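You operate a simulated robot arm through the tools that you are given. There is no shell and no other tool.

Carry out the task below with a simulated robot arm. There is one attempt and no reset: what you move stays moved.

Task
Put things in order on the top of the film bench. At the end: the black slide holder from the top of the film bench stands on top of the green folder (marked "Plan"); the blue memory card from the top of the film bench stands on top of the spool of blue thread; the red carton stands where the black slide holder stood; the purple cassette from the top of the film bench stands where the red carton stood; whatever was shut is shut again. Leave all else as you found it, and nothing knocked over.

It is judged by the outcome, as a careful person would: the job done as asked, and still so three seconds after it is handed in. It fails if anything else is knocked over, pushed out of place, dropped, spilled or broken.

Robot
A 7-joint arm with a two-finger parallel gripper, fixed in place. Base frame: the origin is on the floor under the middle of its stand, x ahead of it, y to its left, z up; the work surface is at about z = 0.8. Units: m, degrees, N and s.
With the tool pointing down near the work surface it reaches from about 0.24 to 0.68 m from the base axis. Its first joint turns from -66.0 to 66.0 degrees. Payload 2.4 kg.
The TCP is the grasp point between the finger pads, 0.03 m short of the fingertips. In the tool frame z runs along the fingers and y along their closing line. Largest opening 0.094 m; finger width 0.028, thickness 0.01; the body of the gripper, 0.05 by 0.096 m, starts 0.055 m behind the TCP.
Orientation is that of the tool frame in the base frame, as a unit quaternion [x, y, z, w]. With the fingers straight down and closing along the base's y, the tool's x points along the base's -x, its y along +y and its z along -z.

Tools
- The arm moves only by the tool step_arm. Its argument "series" is a list of rows, each a list of 3 entries, a list of its own where there are three numbers: the shift along the tool's x, y, z in units of 20 mm (1.0 is 20 mm), then the turn, a rotation vector about the tool's x, y, z in units of 4 degrees (1.0 is 4 degrees), then the finger opening in mm, from 0 to 94. In form: [[[dx, dy, dz], [wx, wy, wz], fingers], ...]. A call has 1 to 20 rows; each row shifts and turns the commanded pose from where the row before left it, along the tool's axes as they then stand. A call with a number of a shift or a turn outside -1 to 1 is refused whole. A row lasts 0.2 s, in which the tool goes at most 0.05 m and 8.6 degrees; a call with a longer step from one row to the next is refused whole, and so is a gripper value outside its range. Where a pose cannot be reached the arm comes as near as it can. A force on the tool above 40 N (or 10 N above the force at the start of the call, whichever is more), or a blocked arm, ends the call early, and 0.2 s more pass. Each finger travels about 0.153 m/s and halts on what it meets, pressing with about 27 N; the grip force reading is that of the motor and also rises with nothing between the fingers. The clock runs only during rows and for 0.2 s after the last one: add rows that do not move to give the fingers time. The reply holds the time, the measured pose of the TCP, the force on the tool along the base axes, the opening and the grip force, in the units named above and with some noise, with the torque about the TCP (base axes, N m) and any sound that the robot's microphone picked up.
- Cameras (640 x 400 px; columns grow to the right, rows downward): "scene" is fixed at [0.0419, 0.4855, 1.432]; the picture's right is [-0.66, -0.75, 0.00], its down [-0.51, 0.45, -0.73] and it looks along [0.55, -0.48, -0.68] (base axes); focal length 339 px, centre (320, 200). "wrist" rides on the gripper at [0.076, 0.014, -0.103] in the tool frame; the picture's right is [-0.18, 0.98, 0.00], its down [-0.75, -0.14, -0.64] and it looks along [-0.63, -0.12, 0.77] (tool axes); focal length 243 px, centre (320, 200). There is no depth. A picture from a camera that has moved, and an enlarged one, comes with that camera's place and axes in the base frame and with its lens.
- capture(camera): a new picture of that camera. The clock stands still meanwhile.
- inspect(camera, box): a new picture of the part [left, top, right, bottom] of that camera's present view, enlarged. The clock stands still meanwhile.
- job_done(): hands the job in; it is judged then, once.

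Places have to be worked out from the pictures, the camera data and where the tool is seen. Open the gripper and draw the arm clear of the work before you hand the job in, unless the task says otherwise.

The tools are called after "Emit:" by a JSON object that holds its "method" and its "body". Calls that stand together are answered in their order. step_arm: Moves the arm, as the interface text tells. Its arguments: {"type":"object","properties":{"series":{"type":"array","items":{"type":"array"}}},"required":["series"]} The other tools are called the same way: capture (camera) takes a picture; inspect (camera, box) takes an enlarged picture of a part of a camera's view; job_done () hands the job in.

At the start:

```text
time_s: 0.0
position: [0.4164, 0.0616, 1.1068]
orientation: [0.0, 1.0, 0.0, -0.001]
force: [0.9, -0.6, 0.1]
wrist_torque: [0.03, -0.02, -0.01]
grip_width: 0.094
grip_force: 0.1
```

scene: 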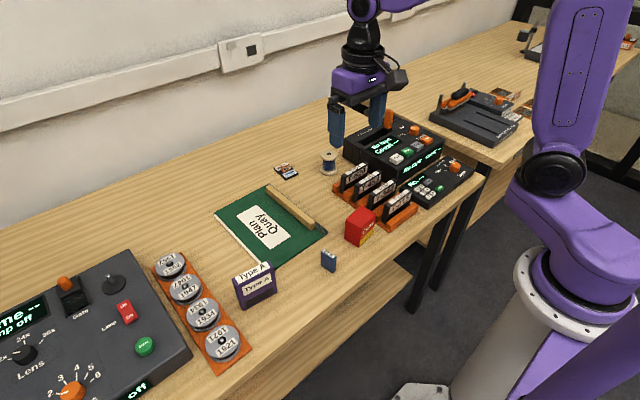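
wrist: 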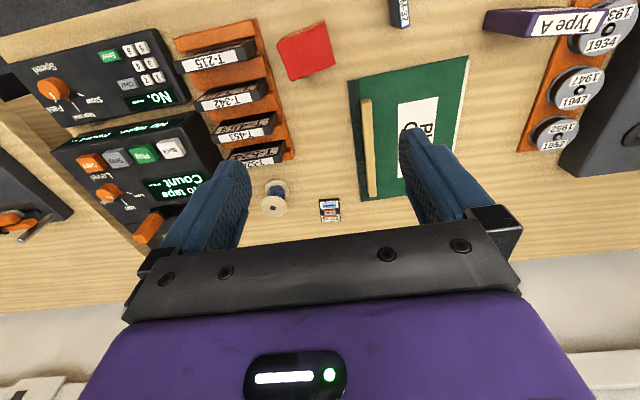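

I start by looking closer at the bench to identify the objects: slide holder, memory card, spool, carton, cassette, and folder.

Emit:
{"method": "inspect", "body": {"camera": "scene", "box": [200, 140, 360, 300]}}

Emit:
{"method": "inspect", "body": {"camera": "scene", "box": [310, 100, 490, 260]}}

Emit:
{"method": "inspect", "body": {"camera": "wrist", "box": [160, 0, 480, 230]}}

Emit:
{"method": "inspect", "body": {"camera": "scene", "box": [0, 220, 340, 400]}}

```text
2.50 times, centred on (280, 220) of scene
camera zoom: at [0.0419, 0.4855, 1.432], right [-0.66, -0.75, 0.0], down [-0.51, 0.45, -0.73], along [0.55, -0.48, -0.68], focal length 848 px, centre (420, 150)
```

zoom: 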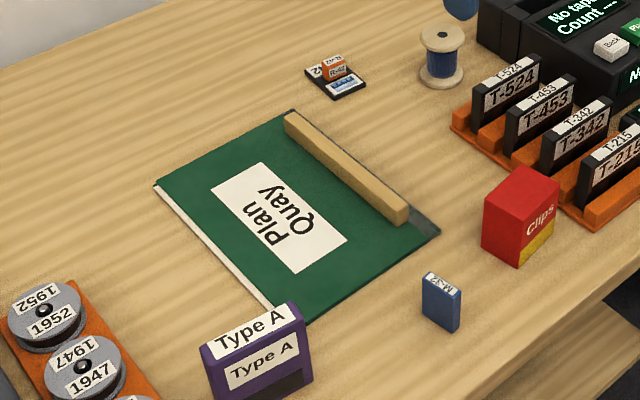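

```text
2.50 times, centred on (400, 180) of scene
camera zoom: at [0.0419, 0.4855, 1.432], right [-0.66, -0.75, 0.0], down [-0.51, 0.45, -0.73], along [0.55, -0.48, -0.68], focal length 848 px, centre (120, 250)
```

zoom: 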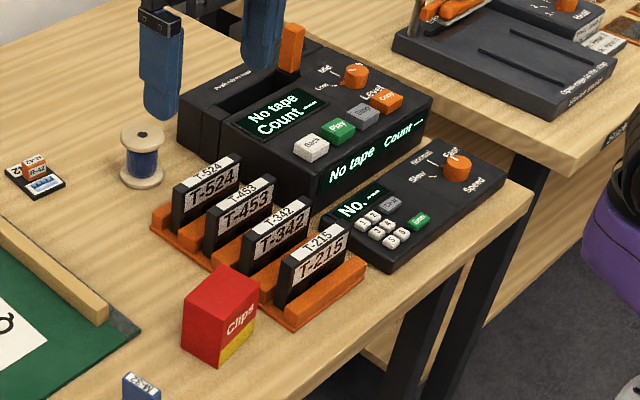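

```text
1.74 times, centred on (320, 115) of wrist
camera zoom: at [0.3403, 0.0773, 1.2103], right [0.18, 0.98, 0.0], down [0.75, -0.14, 0.64], along [0.63, -0.12, -0.77], focal length 422 px, centre (320, 348)
```

zoom: 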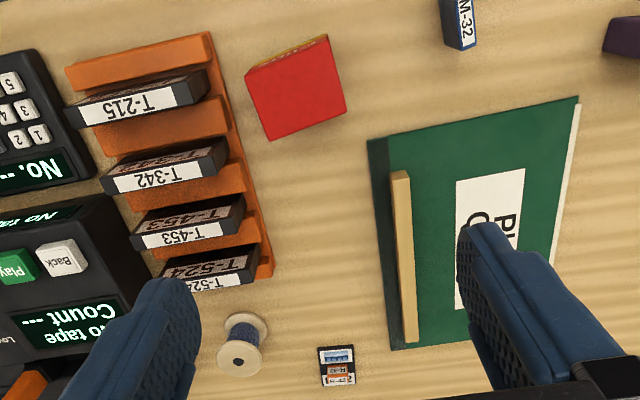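

```text
1.88 times, centred on (170, 310) of scene
camera zoom: at [0.0419, 0.4855, 1.432], right [-0.66, -0.75, 0.0], down [-0.51, 0.45, -0.73], along [0.55, -0.48, -0.68], focal length 638 px, centre (602, -7)
```

zoom: 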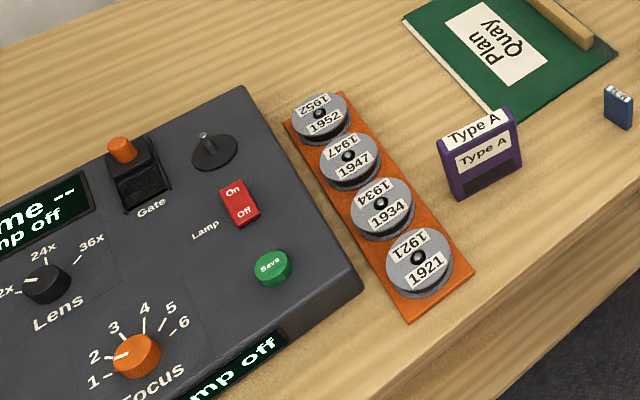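

Zoom closer on the small objects to see exactly what each is.

Emit:
{"method": "inspect", "body": {"camera": "scene", "box": [264, 145, 344, 195]}}

Emit:
{"method": "inspect", "body": {"camera": "scene", "box": [310, 200, 390, 275]}}

Emit:
{"method": "inspect", "body": {"camera": "scene", "box": [215, 180, 335, 315]}}

Emit:
{"method": "inspect", "body": {"camera": "wrist", "box": [240, 160, 360, 235]}}

Emit:
{"method": "inspect", "body": {"camera": "wrist", "box": [340, 0, 640, 200]}}

```text
8.00 times, centred on (304, 170) of scene
camera zoom: at [0.0419, 0.4855, 1.432], right [-0.66, -0.75, 0.0], down [-0.51, 0.45, -0.73], along [0.55, -0.48, -0.68], focal length 2713 px, centre (448, 440)
```

zoom: 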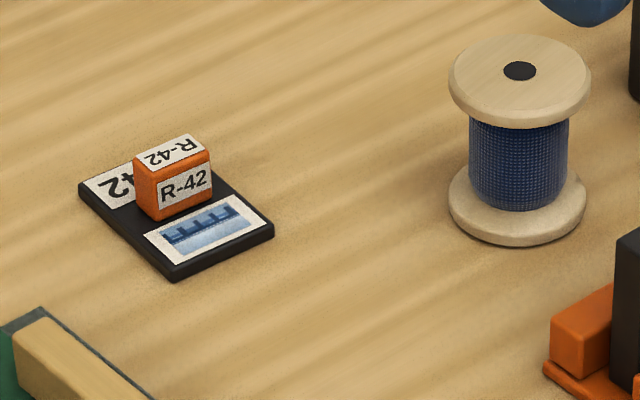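

```text
5.33 times, centred on (350, 238) of scene
camera zoom: at [0.0419, 0.4855, 1.432], right [-0.66, -0.75, 0.0], down [-0.51, 0.45, -0.73], along [0.55, -0.48, -0.68], focal length 1809 px, centre (160, 0)
```

zoom: 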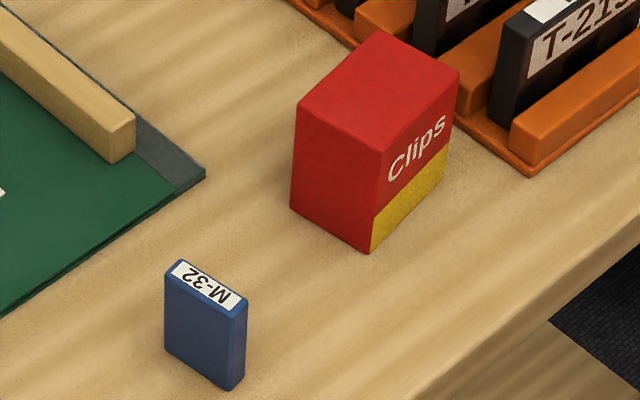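

```text
2.96 times, centred on (275, 248) of scene
camera zoom: at [0.0419, 0.4855, 1.432], right [-0.66, -0.75, 0.0], down [-0.51, 0.45, -0.73], along [0.55, -0.48, -0.68], focal length 1005 px, centre (453, 59)
```

zoom: 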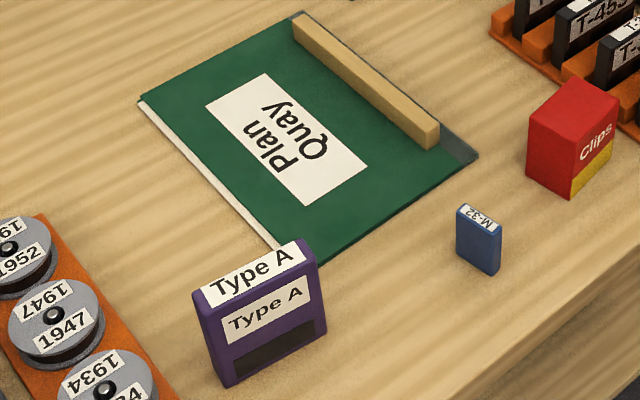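

```text
5.33 times, centred on (300, 198) of wrist
camera zoom: at [0.3403, 0.0773, 1.2103], right [0.18, 0.98, 0.0], down [0.75, -0.14, 0.64], along [0.63, -0.12, -0.77], focal length 1294 px, centre (427, 213)
```

zoom: 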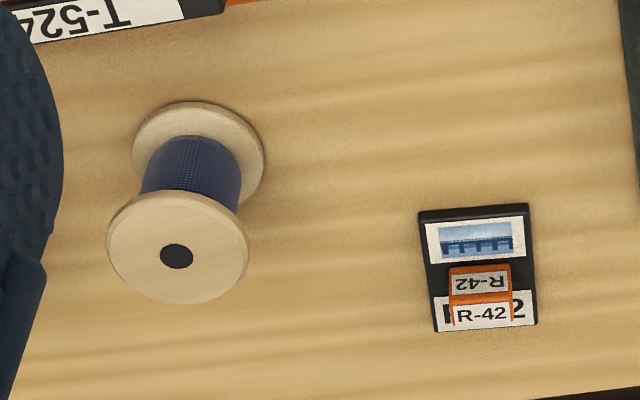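

```text
2.00 times, centred on (490, 100) of wrist
camera zoom: at [0.3403, 0.0773, 1.2103], right [0.18, 0.98, 0.0], down [0.75, -0.14, 0.64], along [0.63, -0.12, -0.77], focal length 485 px, centre (-20, 400)
```

zoom: 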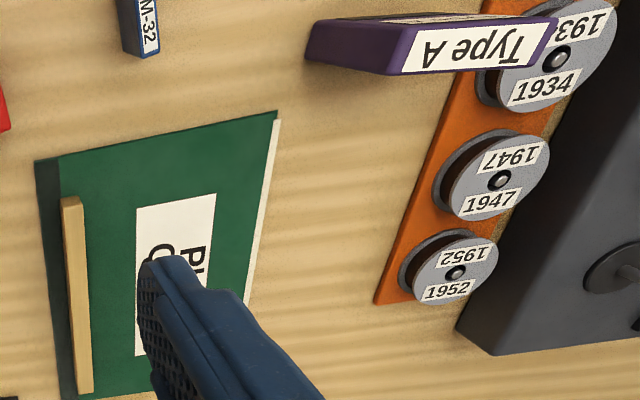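

The black slide holder (with an orange R‑42 grip) is around (0.707, 0.033), spool (0.632, -0.067), red carton (0.397, 0.048), card (0.372, 0.173), cassette (0.412, 0.334), and folder x 0.45–0.70, y 0.10–0.28. I move the arm back a little to get a better wrist view for refining these.

Emit:
{"method": "step_arm", "body": {"series": [[[0.9, 0.5, 0], [0, 0, 0], 94], [[0.9, 0.5, 0], [0, 0, 0], 94], [[0.9, 0.5, 0], [0, 0, 0], 94], [[0.9, 0.5, 0], [0, 0, 0], 94], [[0.9, 0, 0], [0, 0, 0], 94], [[0.9, 0, 0], [0, 0, 0], 94], [[0, 0, 0], [0, 0, 0], 94]]}}

```text
time_s: 1.6
position: [0.3083, 0.1024, 1.1073]
orientation: [-0.001, 1.0, 0.0, 0.0]
force: [-0.2, -0.3, -0.3]
wrist_torque: [0.01, -0.03, -0.02]
grip_width: 0.0942
grip_force: 0.1
```

The arm moved as commanded. Now I take a wrist view from here.

Emit:
{"method": "capture", "body": {"camera": "wrist"}}

Emit:
{"method": "capture", "body": {"camera": "scene"}}

```text
taken
camera wrist: at [0.2324, 0.1176, 1.2104], right [0.18, 0.98, 0.0], down [0.75, -0.14, 0.64], along [0.63, -0.12, -0.77], focal length 243 px, centre (320, 200)
```

wrist: 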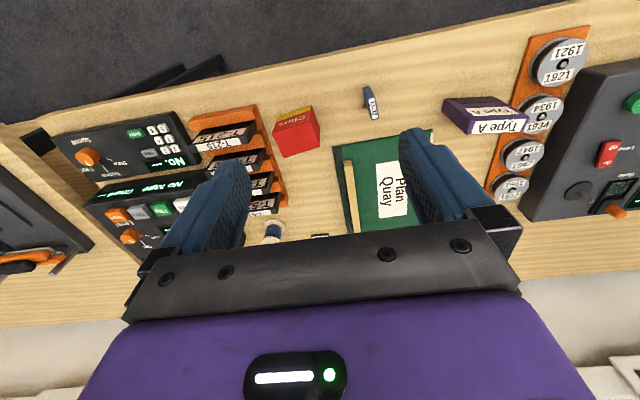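

```text
taken
```

scene: 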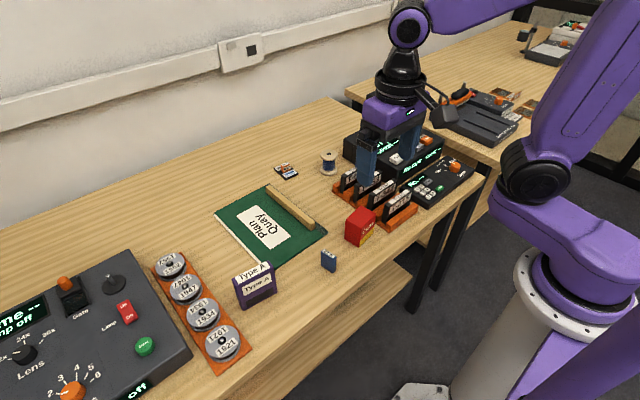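

Good view of the near objects; I zoom in on the carton/rack, card, and cassette.

Emit:
{"method": "inspect", "body": {"camera": "wrist", "box": [180, 80, 340, 180]}}

Emit:
{"method": "inspect", "body": {"camera": "wrist", "box": [330, 70, 410, 130]}}

Emit:
{"method": "inspect", "body": {"camera": "wrist", "box": [420, 70, 560, 170]}}

```text
4.00 times, centred on (260, 130) of wrist
camera zoom: at [0.2324, 0.1176, 1.2104], right [0.18, 0.98, 0.0], down [0.75, -0.14, 0.64], along [0.63, -0.12, -0.77], focal length 970 px, centre (560, 480)
```

zoom: 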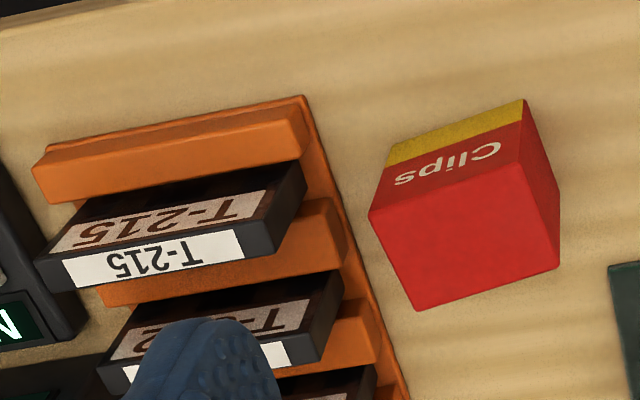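

```text
6.67 times, centred on (370, 100) of wrist
camera zoom: at [0.2324, 0.1176, 1.2104], right [0.18, 0.98, 0.0], down [0.75, -0.14, 0.64], along [0.63, -0.12, -0.77], focal length 1618 px, centre (-13, 867)
```

zoom: 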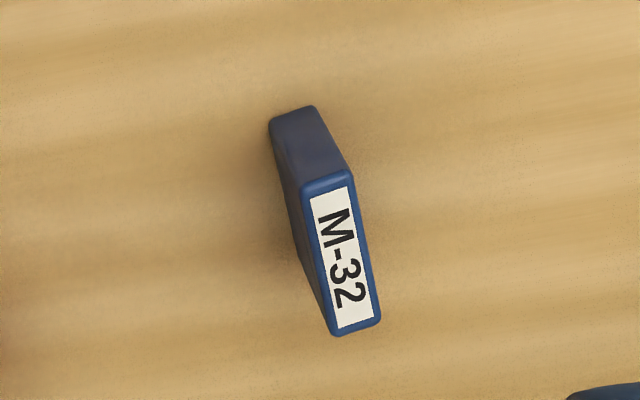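

```text
4.00 times, centred on (490, 120) of wrist
camera zoom: at [0.2324, 0.1176, 1.2104], right [0.18, 0.98, 0.0], down [0.75, -0.14, 0.64], along [0.63, -0.12, -0.77], focal length 970 px, centre (-360, 520)
```

zoom: 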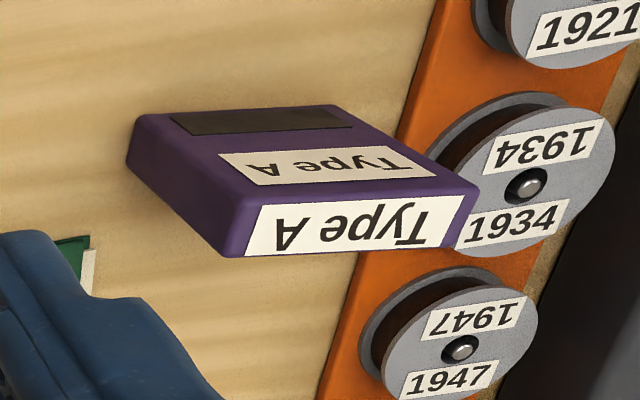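

I'll zoom further on the carton and cassette for exact corners.

Emit:
{"method": "inspect", "body": {"camera": "wrist", "box": [264, 96, 328, 164]}}

Emit:
{"method": "inspect", "body": {"camera": "wrist", "box": [440, 88, 550, 148]}}

Emit:
{"method": "inspect", "body": {"camera": "scene", "box": [225, 250, 285, 315]}}

Emit:
{"method": "inspect", "body": {"camera": "scene", "box": [335, 195, 385, 255]}}

```text
5.88 times, centred on (296, 130) of wrist
camera zoom: at [0.2324, 0.1176, 1.2104], right [0.18, 0.98, 0.0], down [0.75, -0.14, 0.64], along [0.63, -0.12, -0.77], focal length 1427 px, centre (461, 612)
```

zoom: 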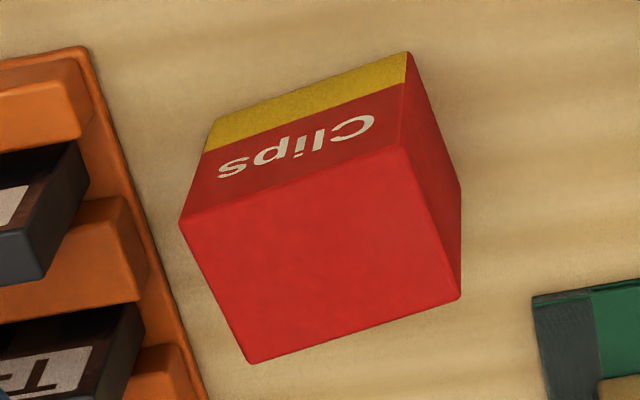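

```text
5.82 times, centred on (495, 118) of wrist
camera zoom: at [0.2324, 0.1176, 1.2104], right [0.18, 0.98, 0.0], down [0.75, -0.14, 0.64], along [0.63, -0.12, -0.77], focal length 1412 px, centre (-698, 677)
```

zoom: 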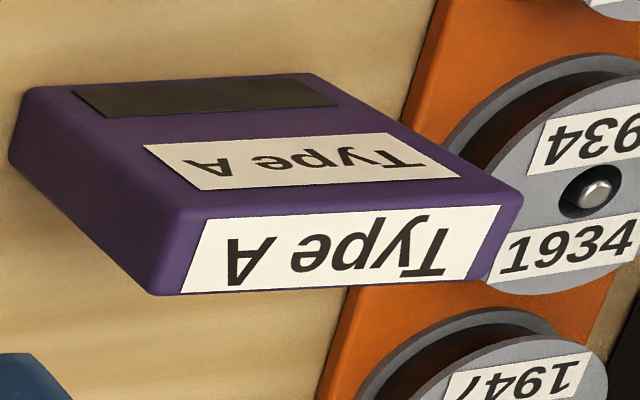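

```text
6.15 times, centred on (255, 282) of scene
camera zoom: at [0.0419, 0.4855, 1.432], right [-0.66, -0.75, 0.0], down [-0.51, 0.45, -0.73], along [0.55, -0.48, -0.68], focal length 2087 px, centre (720, -308)
```

zoom: 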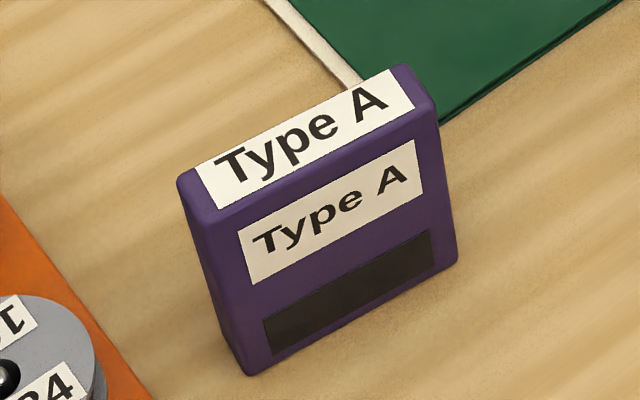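

```text
6.67 times, centred on (360, 225) of scene
camera zoom: at [0.0419, 0.4855, 1.432], right [-0.66, -0.75, 0.0], down [-0.51, 0.45, -0.73], along [0.55, -0.48, -0.68], focal length 2261 px, centre (53, 33)
```

zoom: 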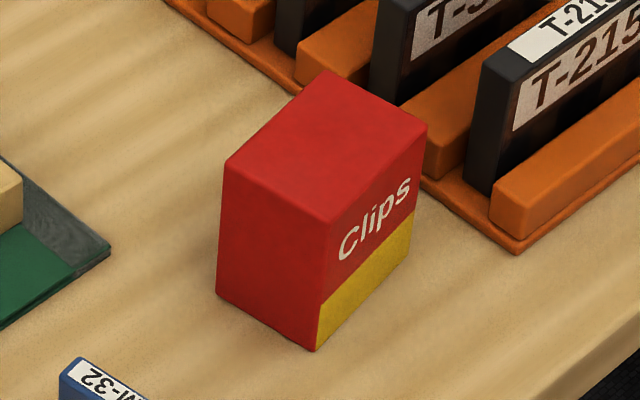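

Carton ≈ centre (0.391, 0.051), 44×60×68 mm, yaw ≈ 8°; card ≈ (0.370, 0.172), 34×11×48 mm, yaw ≈ 9°; cassette ≈ (0.411, 0.332), 20×78×88 mm, yaw ≈ −8°. Next I move above/near the slide holder for a close view and to test the reach.

Emit:
{"method": "step_arm", "body": {"series": [[[-0.97, -0.22, 0.43], [0, 0, 0], 94], [[-0.97, -0.22, 0.43], [0, 0, 0], 94], [[-0.97, -0.22, 0.43], [0, 0, 0], 94], [[-0.97, -0.22, 0.43], [0, 0, 0], 94], [[-0.97, -0.22, 0.43], [0, 0, 0], 94], [[-0.97, -0.22, 0.43], [0, 0, 0], 94], [[-0.97, -0.22, 0.43], [0, 0, 0], 94], [[-0.97, -0.22, 0.43], [0, 0, 0], 94], [[-0.97, -0.22, 0.43], [0, 0, 0], 94], [[-0.97, -0.22, 0.43], [0, 0, 0], 94], [[-0.97, -0.22, 0.43], [0, 0, 0], 94], [[-0.97, -0.22, 0.43], [0, 0, 0], 94], [[-0.97, -0.22, 0.43], [0, 0, 0], 94], [[-0.97, -0.22, 0.43], [0, 0, 0], 94], [[-0.97, -0.22, 0.43], [0, 0, 0], 94], [[0, 0, 0], [0, 0, 0], 94]]}}

Emit:
{"method": "capture", "body": {"camera": "wrist"}}

Emit:
{"method": "capture", "body": {"camera": "scene"}}

```text
time_s: 5.0
position: [0.5987, 0.0361, 0.9788]
orientation: [-0.001, 1.0, 0.0, 0.0]
force: [0.3, -0.6, 0.5]
wrist_torque: [0.0, 0.06, 0.01]
grip_width: 0.0942
grip_force: 0.0
```

```text
taken
camera wrist: at [0.5236, 0.0515, 1.0812], right [0.18, 0.98, 0.0], down [0.75, -0.14, 0.64], along [0.63, -0.12, -0.77], focal length 243 px, centre (320, 200)
```

wrist: 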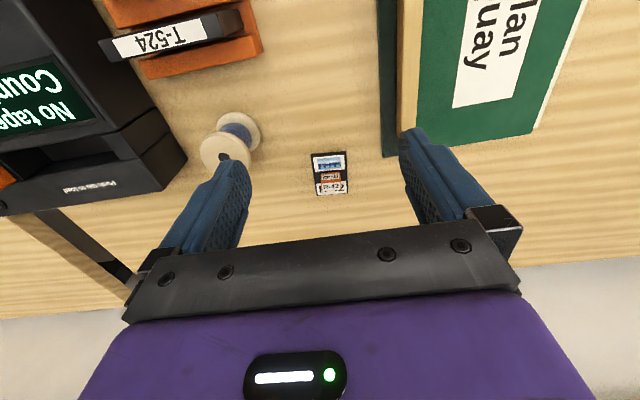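

```text
taken
```

scene: 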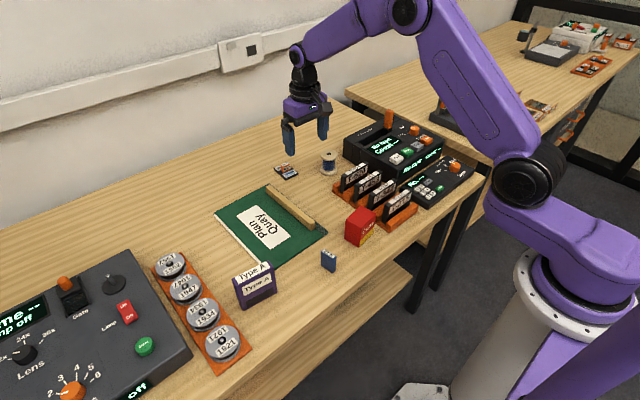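

I zoom into the holder and spool from this close pose.

Emit:
{"method": "inspect", "body": {"camera": "wrist", "box": [296, 140, 360, 200]}}

Emit:
{"method": "inspect", "body": {"camera": "wrist", "box": [90, 0, 290, 180]}}

Emit:
{"method": "inspect", "body": {"camera": "scene", "box": [268, 152, 308, 187]}}

Emit:
{"method": "inspect", "body": {"camera": "wrist", "box": [360, 0, 600, 170]}}

```text
6.67 times, centred on (328, 170) of wrist
camera zoom: at [0.5236, 0.0515, 1.0812], right [0.18, 0.98, 0.0], down [0.75, -0.14, 0.64], along [0.63, -0.12, -0.77], focal length 1618 px, centre (267, 400)
```

zoom: 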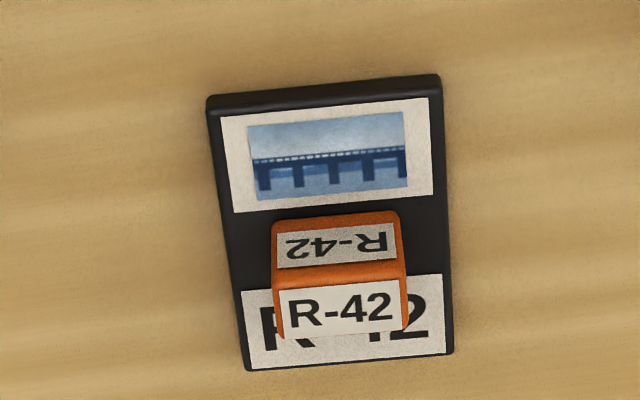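

```text
2.22 times, centred on (190, 90) of wrist
camera zoom: at [0.5236, 0.0515, 1.0812], right [0.18, 0.98, 0.0], down [0.75, -0.14, 0.64], along [0.63, -0.12, -0.77], focal length 539 px, centre (609, 444)
```

zoom: 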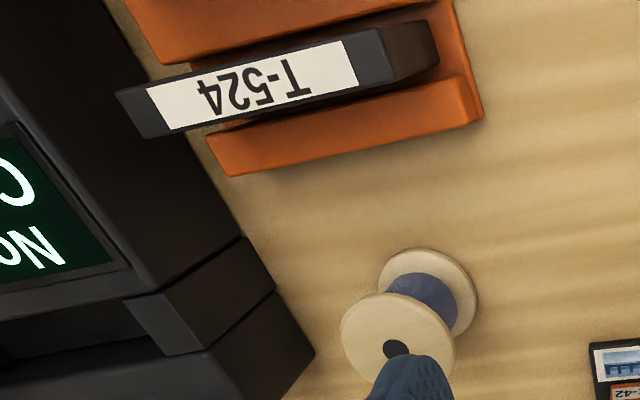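

```text
11.43 times, centred on (288, 170) of scene
camera zoom: at [0.0419, 0.4855, 1.432], right [-0.66, -0.75, 0.0], down [-0.51, 0.45, -0.73], along [0.55, -0.48, -0.68], focal length 3876 px, centre (686, 549)
```

zoom: 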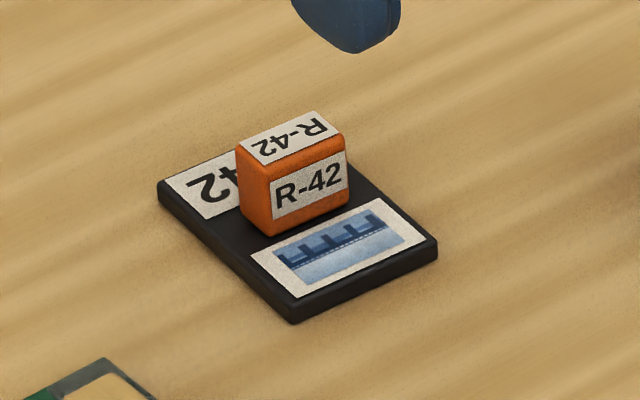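

```text
2.35 times, centred on (480, 85) of wrist
camera zoom: at [0.5236, 0.0515, 1.0812], right [0.18, 0.98, 0.0], down [0.75, -0.14, 0.64], along [0.63, -0.12, -0.77], focal length 571 px, centre (-56, 471)
```

zoom: 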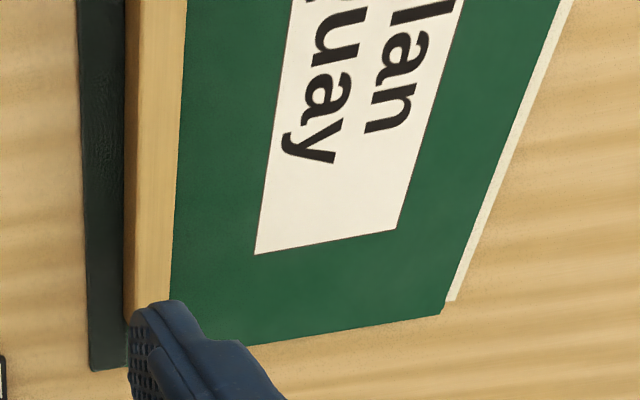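

Holder plate centre ≈ (0.710, 0.032), 63×45 mm, yaw ≈ −5°, with the orange knob (12×26×23 mm, top z≈0.829) at its centre. It is past the straight-down reach, so I yaw −5° and tilt the tool 20° outward, narrowing the fingers to 50 mm.

Emit:
{"method": "step_arm", "body": {"series": [[[0, 0, 0], [0, 0, 1], 70], [[0, 0, 0], [0, -1, 0.25], 50], [[0, 0, 0], [0, -1, 0], 50], [[0, 0, 0], [0, -1, 0], 50], [[0, 0, 0], [0, -1, 0], 50], [[0, 0, 0], [0, -1, 0], 50], [[0, 0, 0], [0, 0, 0], 50]]}}

```text
time_s: 6.6
position: [0.5993, 0.0364, 0.9787]
orientation: [0.043, 0.984, -0.008, 0.174]
force: [0.1, 0.5, -0.2]
wrist_torque: [0.01, -0.01, -0.02]
grip_width: 0.0498
grip_force: 0.0
```

The tilt is about 20° outward as planned. I move to just above the knob at TCP (0.701, 0.033, 0.90).

Emit:
{"method": "step_arm", "body": {"series": [[[-0.49, 0.039, 0.777], [0, 0, 0], 50], [[-0.49, 0.039, 0.777], [0, 0, 0], 50], [[-0.49, 0.039, 0.777], [0, 0, 0], 50], [[-0.49, 0.039, 0.777], [0, 0, 0], 50], [[-0.49, 0.039, 0.777], [0, 0, 0], 50], [[-0.49, 0.039, 0.777], [0, 0, 0], 50], [[-0.49, 0.039, 0.777], [0, 0, 0], 50], [[0, 0, 0], [0, 0, 0], 50], [[0, 0, 0], [0, 0, 0], 50]]}}

Emit:
{"method": "capture", "body": {"camera": "wrist"}}

Emit:
{"method": "inspect", "body": {"camera": "scene", "box": [240, 100, 360, 190]}}

```text
time_s: 8.6
position: [0.7012, 0.0319, 0.8998]
orientation: [0.043, 0.984, -0.007, 0.173]
force: [0.1, -0.4, 0.0]
wrist_torque: [0.0, 0.03, 0.03]
grip_width: 0.0498
grip_force: 0.0
```

```text
taken
camera wrist: at [0.5964, 0.0576, 0.9701], right [0.26, 0.96, 0.06], down [0.47, -0.18, 0.86], along [0.84, -0.19, -0.5], focal length 243 px, centre (320, 200)
```

wrist: 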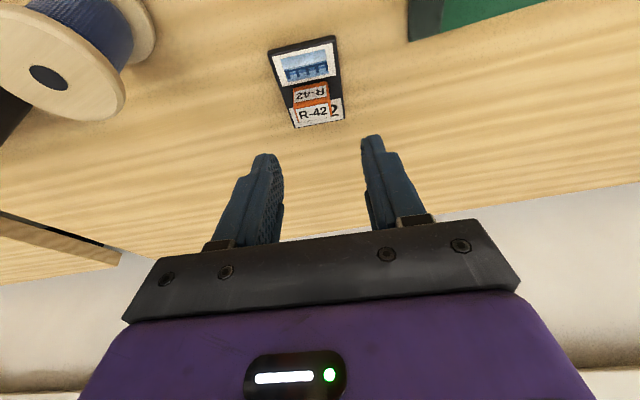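

```text
4.44 times, centred on (300, 145) of scene
camera zoom: at [0.0419, 0.4855, 1.432], right [-0.66, -0.75, 0.0], down [-0.51, 0.45, -0.73], along [0.55, -0.48, -0.68], focal length 1507 px, centre (409, 444)
```

zoom: 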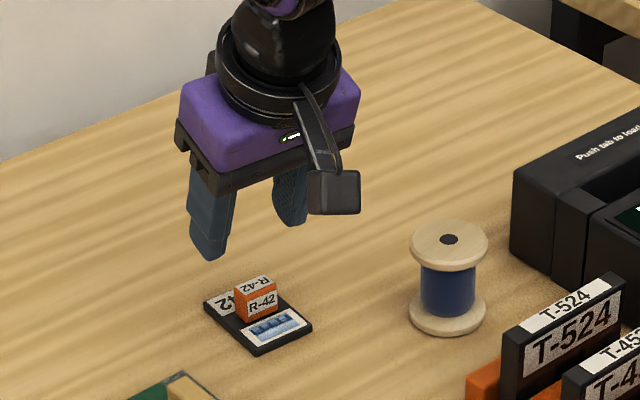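

Reachable. The fingers straddle the knob; I descend vertically to TCP z ≈ 0.846 and read the force.

Emit:
{"method": "step_arm", "body": {"series": [[[0.23, 0.01, 0.635], [0, 0, 0], 50], [[0.23, 0.01, 0.635], [0, 0, 0], 50], [[0.23, 0.01, 0.635], [0, 0, 0], 50], [[0.115, 0, 0.317], [0, 0, 0], 50], [[0.115, 0, 0.317], [0, 0, 0], 50], [[0, 0, 0], [0, 0, 0], 50]]}}

Emit:
{"method": "inspect", "body": {"camera": "scene", "box": [250, 120, 330, 190]}}

Emit:
{"method": "inspect", "body": {"camera": "wrist", "box": [220, 60, 420, 200]}}

```text
time_s: 10.0
position: [0.7004, 0.0346, 0.8459]
orientation: [0.043, 0.984, -0.008, 0.173]
force: [0.5, 0.1, 0.5]
wrist_torque: [0.01, 0.03, -0.02]
grip_width: 0.0496
grip_force: 0.1
```

```text
5.71 times, centred on (290, 155) of scene
camera zoom: at [0.0419, 0.4855, 1.432], right [-0.66, -0.75, 0.0], down [-0.51, 0.45, -0.73], along [0.55, -0.48, -0.68], focal length 1938 px, centre (491, 457)
```

zoom: 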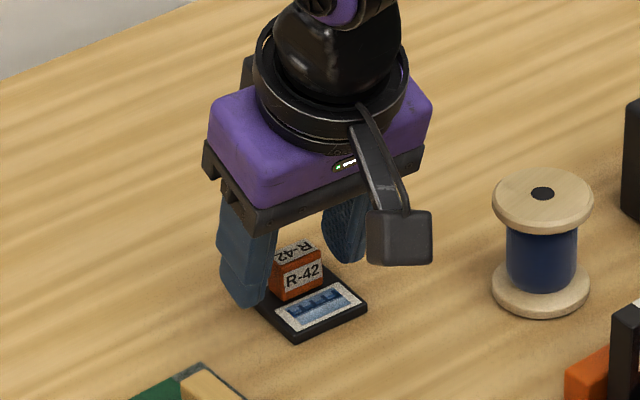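

```text
2.86 times, centred on (320, 130) of wrist
camera zoom: at [0.5959, 0.0579, 0.9163], right [0.26, 0.96, 0.06], down [0.47, -0.18, 0.86], along [0.84, -0.19, -0.5], focal length 693 px, centre (320, 400)
```

zoom: 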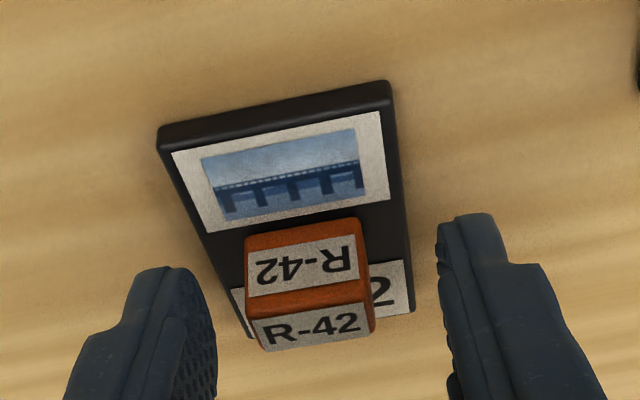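

The knob is between the fingers with clearance above the plate. I close on it.

Emit:
{"method": "step_arm", "body": {"series": [[[0, 0, 0], [0, 0, 0], 35], [[0, 0, 0], [0, 0, 0], 27], [[0, 0, 0], [0, 0, 0], 10], [[0, 0, 0], [0, 0, 0], 10], [[0, 0, 0], [0, 0, 0], 10]]}}

Emit:
{"method": "inspect", "body": {"camera": "wrist", "box": [220, 60, 420, 200]}}

```text
time_s: 11.2
position: [0.7008, 0.0332, 0.8462]
orientation: [0.043, 0.984, -0.008, 0.174]
force: [0.6, 0.4, -0.2]
wrist_torque: [-0.01, 0.0, 0.03]
grip_width: 0.0246
grip_force: 26.7
```

```text
2.86 times, centred on (320, 130) of wrist
camera zoom: at [0.5958, 0.0579, 0.9163], right [0.26, 0.96, 0.06], down [0.47, -0.18, 0.86], along [0.84, -0.19, -0.5], focal length 693 px, centre (320, 400)
```

zoom: 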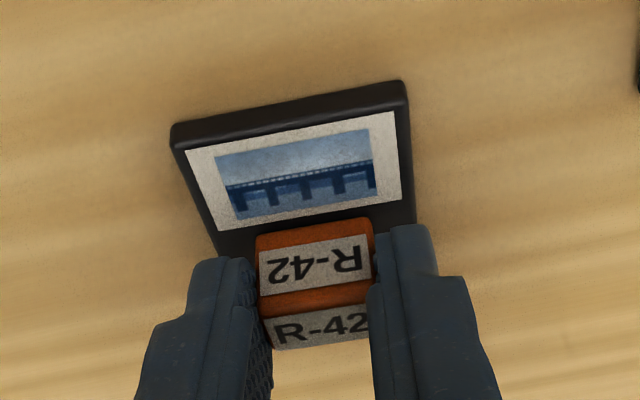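

Gripped at 24.6 mm with 27 N. I lift straight up 60 mm.

Emit:
{"method": "step_arm", "body": {"series": [[[-0.06, 0, -0.17], [0, 0, 0], 10], [[-0.2, 0, -0.55], [0, 0, 0], 10], [[-0.26, 0, -0.7], [0, 0, 0], 10], [[-0.26, 0, -0.7], [0, 0, 0], 10], [[-0.26, 0, -0.7], [0, 0, 0], 10], [[0, 0, 0], [0, 0, 0], 10]]}}

Emit:
{"method": "inspect", "body": {"camera": "scene", "box": [240, 100, 360, 200]}}

Emit:
{"method": "capture", "body": {"camera": "wrist"}}

```text
time_s: 12.6
position: [0.7007, 0.0333, 0.9073]
orientation: [0.043, 0.984, -0.008, 0.174]
force: [-0.6, 0.1, 0.6]
wrist_torque: [0.03, 0.0, -0.01]
grip_width: 0.0247
grip_force: 27.0
```

```text
4.00 times, centred on (300, 150) of scene
camera zoom: at [0.0419, 0.4855, 1.432], right [-0.66, -0.75, 0.0], down [-0.51, 0.45, -0.73], along [0.55, -0.48, -0.68], focal length 1357 px, centre (400, 400)
```

zoom: 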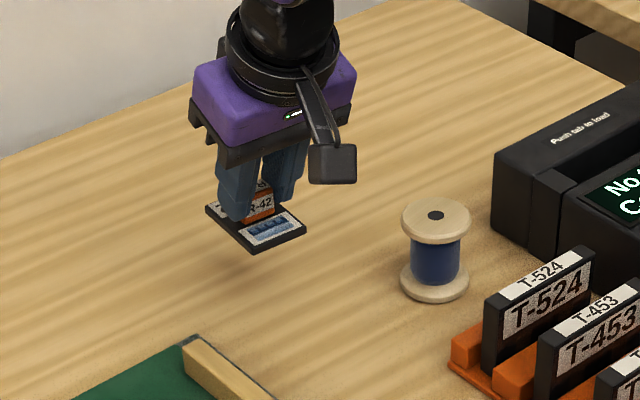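

```text
taken
camera wrist: at [0.5959, 0.0577, 0.9768], right [0.26, 0.96, 0.06], down [0.47, -0.18, 0.86], along [0.84, -0.19, -0.5], focal length 243 px, centre (320, 200)
```

wrist: 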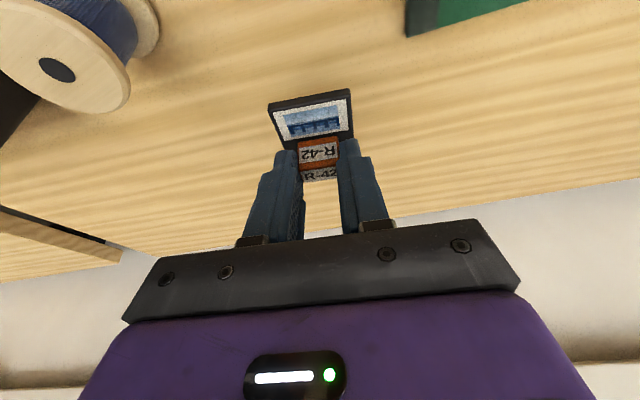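

The holder is held level. I carry it over to the middle of the folder's free area, at TCP (0.5625, 0.209).

Emit:
{"method": "step_arm", "body": {"series": [[[0.719, 0.815, -0.264], [0, 0, 0], 10], [[0.719, 0.815, -0.264], [0, 0, 0], 10], [[0.719, 0.815, -0.264], [0, 0, 0], 10], [[0.719, 0.815, -0.264], [0, 0, 0], 10], [[0.719, 0.815, -0.264], [0, 0, 0], 10], [[0.719, 0.815, -0.264], [0, 0, 0], 10], [[0.719, 0.815, -0.264], [0, 0, 0], 10], [[0.719, 0.815, -0.264], [0, 0, 0], 10], [[0.719, 0.815, -0.264], [0, 0, 0], 10], [[0.719, 0.815, -0.264], [0, 0, 0], 10], [[0, 0, 0], [0, 0, 0], 10]]}}

Emit:
{"method": "inspect", "body": {"camera": "scene", "box": [200, 120, 360, 290]}}

Emit:
{"method": "capture", "body": {"camera": "wrist"}}

```text
time_s: 15.0
position: [0.5614, 0.2089, 0.9058]
orientation: [0.043, 0.984, -0.007, 0.173]
force: [-0.2, -1.3, -0.1]
wrist_torque: [0.0, -0.02, -0.01]
grip_width: 0.0249
grip_force: 27.3
```

```text
2.35 times, centred on (280, 205) of scene
camera zoom: at [0.0419, 0.4855, 1.432], right [-0.66, -0.75, 0.0], down [-0.51, 0.45, -0.73], along [0.55, -0.48, -0.68], focal length 798 px, centre (414, 188)
```

zoom: 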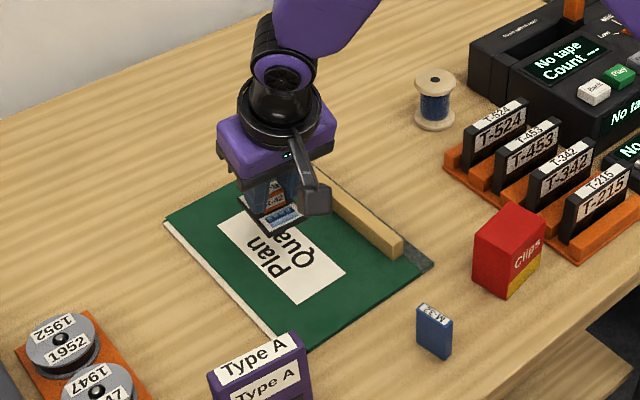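

```text
taken
camera wrist: at [0.4577, 0.2341, 0.9769], right [0.26, 0.96, 0.06], down [0.47, -0.18, 0.86], along [0.84, -0.19, -0.5], focal length 243 px, centre (320, 200)
```

wrist: 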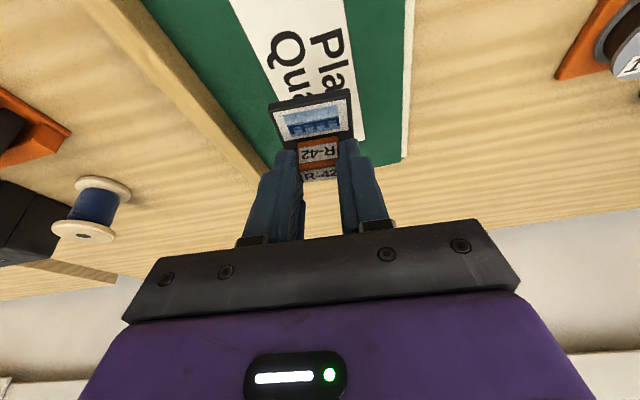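

The holder is over the folder's middle with its bottom at about z 0.86. I lower 45 mm and then check the view.

Emit:
{"method": "step_arm", "body": {"series": [[[0.193, 0, 0.529], [0, 0, 0], 10], [[0.193, 0, 0.529], [0, 0, 0], 10], [[0.193, 0, 0.529], [0, 0, 0], 10], [[0.193, 0, 0.529], [0, 0, 0], 10], [[0, 0, 0], [0, 0, 0], 10]]}}

Emit:
{"method": "inspect", "body": {"camera": "scene", "box": [220, 170, 330, 260]}}

Emit:
{"method": "inspect", "body": {"camera": "wrist", "box": [220, 60, 420, 200]}}

```text
time_s: 16.2
position: [0.5629, 0.2094, 0.8603]
orientation: [0.043, 0.984, -0.006, 0.173]
force: [-0.4, -0.4, -0.3]
wrist_torque: [-0.01, 0.05, 0.0]
grip_width: 0.025
grip_force: 26.7
```

```text
4.44 times, centred on (275, 215) of scene
camera zoom: at [0.0419, 0.4855, 1.432], right [-0.66, -0.75, 0.0], down [-0.51, 0.45, -0.73], along [0.55, -0.48, -0.68], focal length 1507 px, centre (520, 133)
```

zoom: 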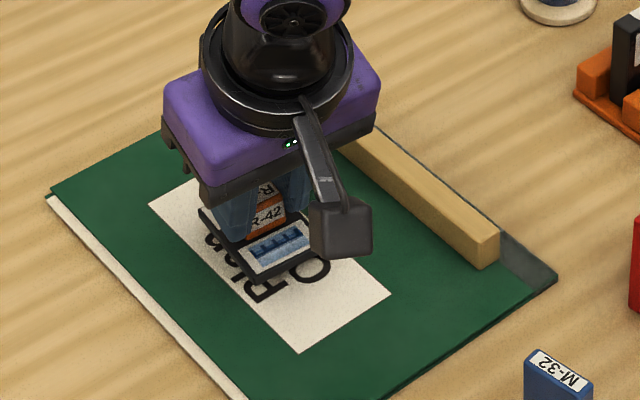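

```text
2.86 times, centred on (320, 130) of wrist
camera zoom: at [0.4574, 0.2341, 0.9317], right [0.26, 0.96, 0.06], down [0.47, -0.18, 0.86], along [0.84, -0.19, -0.5], focal length 693 px, centre (320, 400)
```

zoom: 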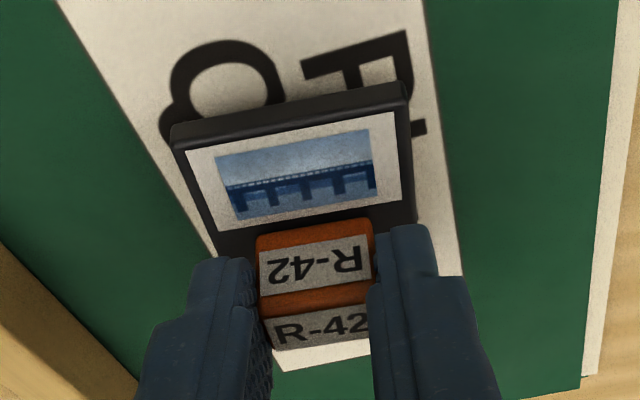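

The plate bottom is now at about z 0.814. I lower in small steps, watching for contact force.

Emit:
{"method": "step_arm", "body": {"series": [[[0.0172, 0, 0.047], [0, 0, 0], 10], [[0.0172, 0, 0.047], [0, 0, 0], 10], [[0, 0, 0], [0, 0, 0], 10]]}}

Emit:
{"method": "step_arm", "body": {"series": [[[0.0172, 0, 0.047], [0, 0, 0], 10], [[0.0172, 0, 0.047], [0, 0, 0], 10], [[0, 0, 0], [0, 0, 0], 10]]}}

```text
time_s: 17.0
position: [0.5622, 0.209, 0.8604]
orientation: [0.043, 0.984, -0.008, 0.174]
force: [-0.3, 0.2, -0.3]
wrist_torque: [-0.01, 0.01, 0.02]
grip_width: 0.0248
grip_force: 27.0
```

```text
time_s: 17.8
position: [0.5625, 0.2103, 0.8581]
orientation: [0.043, 0.984, -0.007, 0.174]
force: [-0.1, 0.2, -0.4]
wrist_torque: [-0.01, -0.01, 0.02]
grip_width: 0.0248
grip_force: 26.6
```

No contact yet (z≈0.858, near-zero force). I continue in small steps.

Emit:
{"method": "step_arm", "body": {"series": [[[0.0172, 0, 0.047], [0, 0, 0], 10], [[0.0172, 0, 0.047], [0, 0, 0], 10], [[0, 0, 0], [0, 0, 0], 10]]}}

Emit:
{"method": "step_arm", "body": {"series": [[[0.0172, 0, 0.047], [0, 0, 0], 10], [[0.0172, 0, 0.047], [0, 0, 0], 10], [[0, 0, 0], [0, 0, 0], 10]]}}

Emit:
{"method": "inspect", "body": {"camera": "wrist", "box": [220, 60, 420, 200]}}

```text
time_s: 18.6
position: [0.5623, 0.2088, 0.8561]
orientation: [0.042, 0.984, -0.007, 0.174]
force: [0.1, 0.4, 0.4]
wrist_torque: [-0.04, 0.0, -0.01]
grip_width: 0.0246
grip_force: 26.7
```

```text
time_s: 19.4
position: [0.5623, 0.2091, 0.8544]
orientation: [0.043, 0.984, -0.008, 0.174]
force: [-0.3, -0.1, -0.5]
wrist_torque: [0.0, 0.0, -0.01]
grip_width: 0.0247
grip_force: 26.9
```

```text
2.86 times, centred on (320, 130) of wrist
camera zoom: at [0.458, 0.2339, 0.9245], right [0.26, 0.96, 0.06], down [0.47, -0.18, 0.86], along [0.84, -0.19, -0.5], focal length 693 px, centre (320, 400)
```

zoom: 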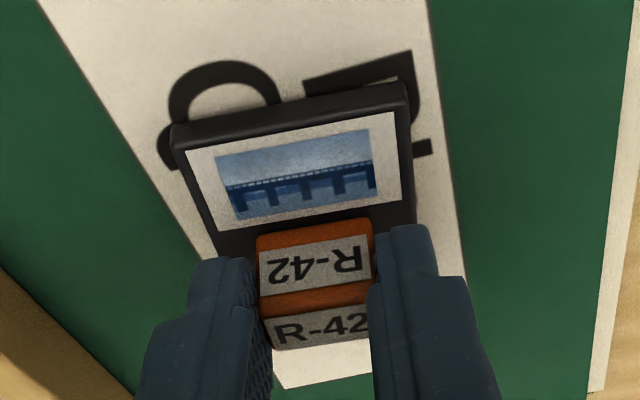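

Still no contact (plate bottom ≈ 0.808); I continue.

Emit:
{"method": "step_arm", "body": {"series": [[[0.0172, 0, 0.047], [0, 0, 0], 10], [[0.0086, 0, 0.0235], [0, 0, 0], 10], [[0, 0, 0], [0, 0, 0], 10]]}}

Emit:
{"method": "step_arm", "body": {"series": [[[0.0172, 0, 0.047], [0, 0, 0], 10], [[0.0086, 0, 0.0235], [0, 0, 0], 10], [[0, 0, 0], [0, 0, 0], 10]]}}

```text
time_s: 20.2
position: [0.5626, 0.2092, 0.8524]
orientation: [0.043, 0.984, -0.007, 0.174]
force: [-0.3, 0.6, 0.3]
wrist_torque: [0.01, 0.03, -0.02]
grip_width: 0.0248
grip_force: 27.5
```

```text
time_s: 21.0
position: [0.5637, 0.2092, 0.8516]
orientation: [0.043, 0.984, -0.006, 0.175]
force: [-2.3, -0.6, 7.2]
wrist_torque: [-0.05, 0.11, 0.0]
grip_width: 0.0248
grip_force: 27.2
```

Contact is felt (7 N up) at TCP z ≈ 0.8515. I open the fingers gently and check.

Emit:
{"method": "step_arm", "body": {"series": [[[0, 0, 0], [0, 0, 0], 26], [[0, 0, 0], [0, 0, 0], 30], [[0, 0, 0], [0, 0, 0], 40], [[0, 0, 0], [0, 0, 0], 50], [[0, 0, 0], [0, 0, 0], 50]]}}

Emit:
{"method": "inspect", "body": {"camera": "wrist", "box": [220, 60, 420, 200]}}

```text
time_s: 22.2
position: [0.5631, 0.2109, 0.8516]
orientation: [0.043, 0.984, -0.007, 0.174]
force: [0.7, -1.0, -0.5]
wrist_torque: [0.02, 0.02, 0.02]
grip_width: 0.0502
grip_force: 0.1
```

```text
2.86 times, centred on (320, 130) of wrist
camera zoom: at [0.4578, 0.2339, 0.9216], right [0.26, 0.96, 0.06], down [0.47, -0.18, 0.86], along [0.84, -0.19, -0.5], focal length 693 px, centre (320, 400)
```

zoom: 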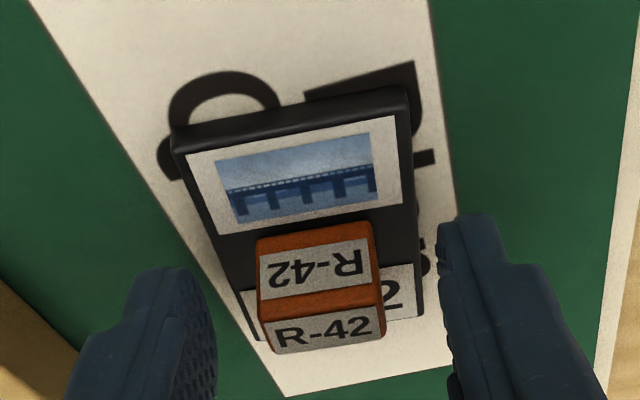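

The holder rests flat on the folder. I lift straight up, and meanwhile open wide once clear.

Emit:
{"method": "step_arm", "body": {"series": [[[-0.13, 0, -0.35], [0, 0, 0], 50], [[-0.257, 0, -0.705], [0, 0, 0], 50], [[-0.257, 0, -0.705], [0, 0, 0], 50], [[-0.257, 0, -0.705], [0, 0, 0], 50], [[-0.257, 0, -0.705], [0, 0, 0], 60], [[-0.257, 0, -0.705], [0, 0, 0], 70], [[-0.257, 0, -0.705], [0, 0, 0], 76], [[-0.257, 0, -0.705], [0, 0, 0], 76], [[0, 0, 0], [0, 0, 0], 76]]}}

Emit:
{"method": "capture", "body": {"camera": "scene"}}

Emit:
{"method": "capture", "body": {"camera": "wrist"}}

```text
time_s: 24.2
position: [0.5623, 0.2098, 0.9643]
orientation: [0.043, 0.984, -0.007, 0.173]
force: [-0.5, 0.1, 0.8]
wrist_torque: [0.0, 0.04, 0.0]
grip_width: 0.0758
grip_force: 0.0
```

```text
taken
```

scene: 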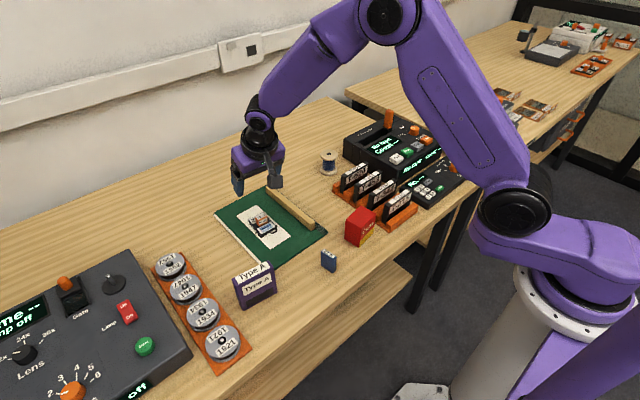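

```text
taken
camera wrist: at [0.4577, 0.2336, 1.0346], right [0.26, 0.96, 0.06], down [0.47, -0.18, 0.86], along [0.84, -0.19, -0.5], focal length 243 px, centre (320, 200)
```

wrist: 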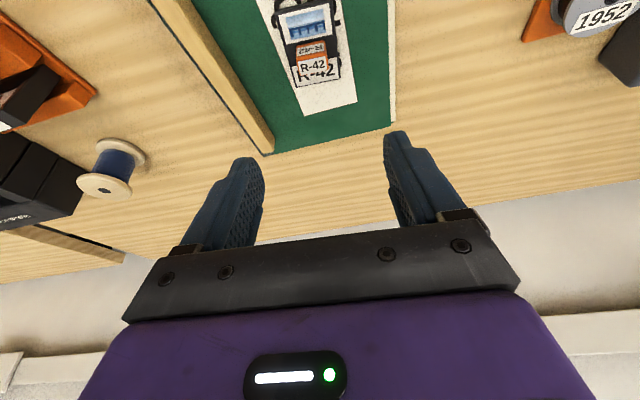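

Holder placed neatly. Now I rotate to yaw +8.5° (carton's yaw) and 24° outward tilt, which should let me both pick the carton and reach the holder's former spot.

Emit:
{"method": "step_arm", "body": {"series": [[[0, 0, 0], [-0.289, 0, -0.793], 76], [[0, 0, 0], [-0.289, 0, -0.793], 76], [[0, 0, 0], [-0.289, 0, -0.793], 76], [[0, 0, 0], [-0.289, 0, -0.793], 76], [[0, 0, 0], [0, -1, 0], 76], [[0, 0, 0], [0, 0, 0], 76]]}}

```text
time_s: 25.6
position: [0.5621, 0.2091, 0.9642]
orientation: [-0.073, 0.976, 0.016, 0.207]
force: [1.2, 0.7, 0.2]
wrist_torque: [-0.05, -0.01, 0.0]
grip_width: 0.0759
grip_force: 0.1
```

Orientation is as intended. I do a quick reach test over the now empty holder spot at (0.705, 0.031, 0.852), staying above the table.

Emit:
{"method": "step_arm", "body": {"series": [[[-0.414, -0.897, 0.354], [0, 0, 0], 76], [[-0.414, -0.897, 0.354], [0, 0, 0], 76], [[-0.414, -0.897, 0.354], [0, 0, 0], 76], [[-0.414, -0.897, 0.354], [0, 0, 0], 76], [[-0.414, -0.897, 0.354], [0, 0, 0], 76], [[-0.414, -0.897, 0.354], [0, 0, 0], 76], [[-0.414, -0.897, 0.354], [0, 0, 0], 76], [[-0.414, -0.897, 0.354], [0, 0, 0], 76], [[-0.414, -0.897, 0.354], [0, 0, 0], 76], [[-0.414, -0.897, 0.354], [0, 0, 0], 76], [[-0.414, -0.897, 0.354], [0, 0, 0], 76], [[0.317, 0, 0.713], [0, 0, 0], 76], [[0.317, 0, 0.713], [0, 0, 0], 76], [[0.317, 0, 0.713], [0, 0, 0], 76], [[0.317, 0, 0.713], [0, 0, 0], 76], [[0.317, 0, 0.713], [0, 0, 0], 76], [[0, 0, 0], [0, 0, 0], 76], [[0, 0, 0], [0, 0, 0], 76]]}}

Emit:
{"method": "capture", "body": {"camera": "wrist"}}

Emit:
{"method": "inspect", "body": {"camera": "scene", "box": [240, 100, 360, 200]}}

```text
time_s: 29.4
position: [0.7071, 0.0317, 0.8506]
orientation: [-0.072, 0.975, 0.016, 0.208]
force: [0.6, 0.7, -0.5]
wrist_torque: [0.03, 0.02, 0.02]
grip_width: 0.0761
grip_force: 0.1
```

```text
taken
camera wrist: at [0.5943, 0.0303, 0.9137], right [0.02, 1.0, 0.08], down [0.44, -0.08, 0.89], along [0.9, 0.02, -0.44], focal length 243 px, centre (320, 200)
```

wrist: 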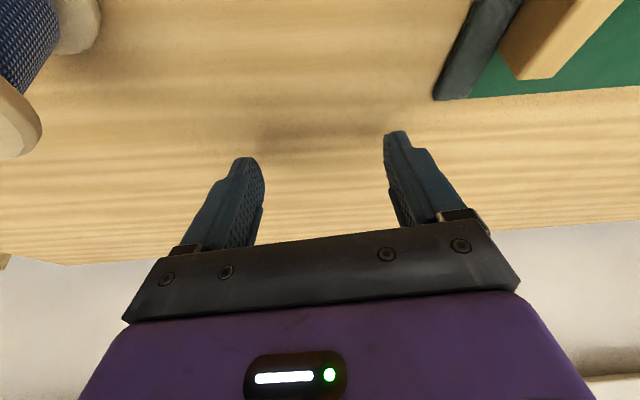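

```text
4.00 times, centred on (300, 150) of scene
camera zoom: at [0.0419, 0.4855, 1.432], right [-0.66, -0.75, 0.0], down [-0.51, 0.45, -0.73], along [0.55, -0.48, -0.68], focal length 1357 px, centre (400, 400)
```

zoom: 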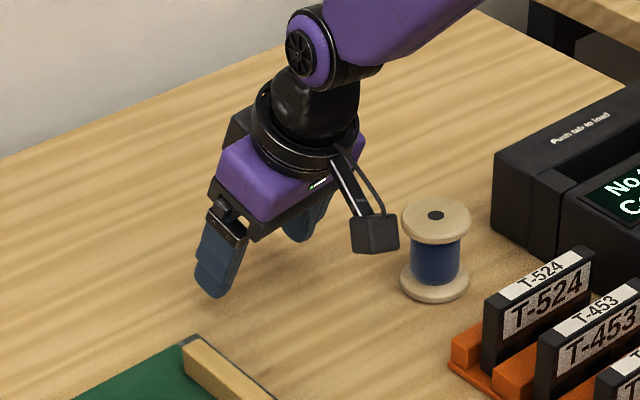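

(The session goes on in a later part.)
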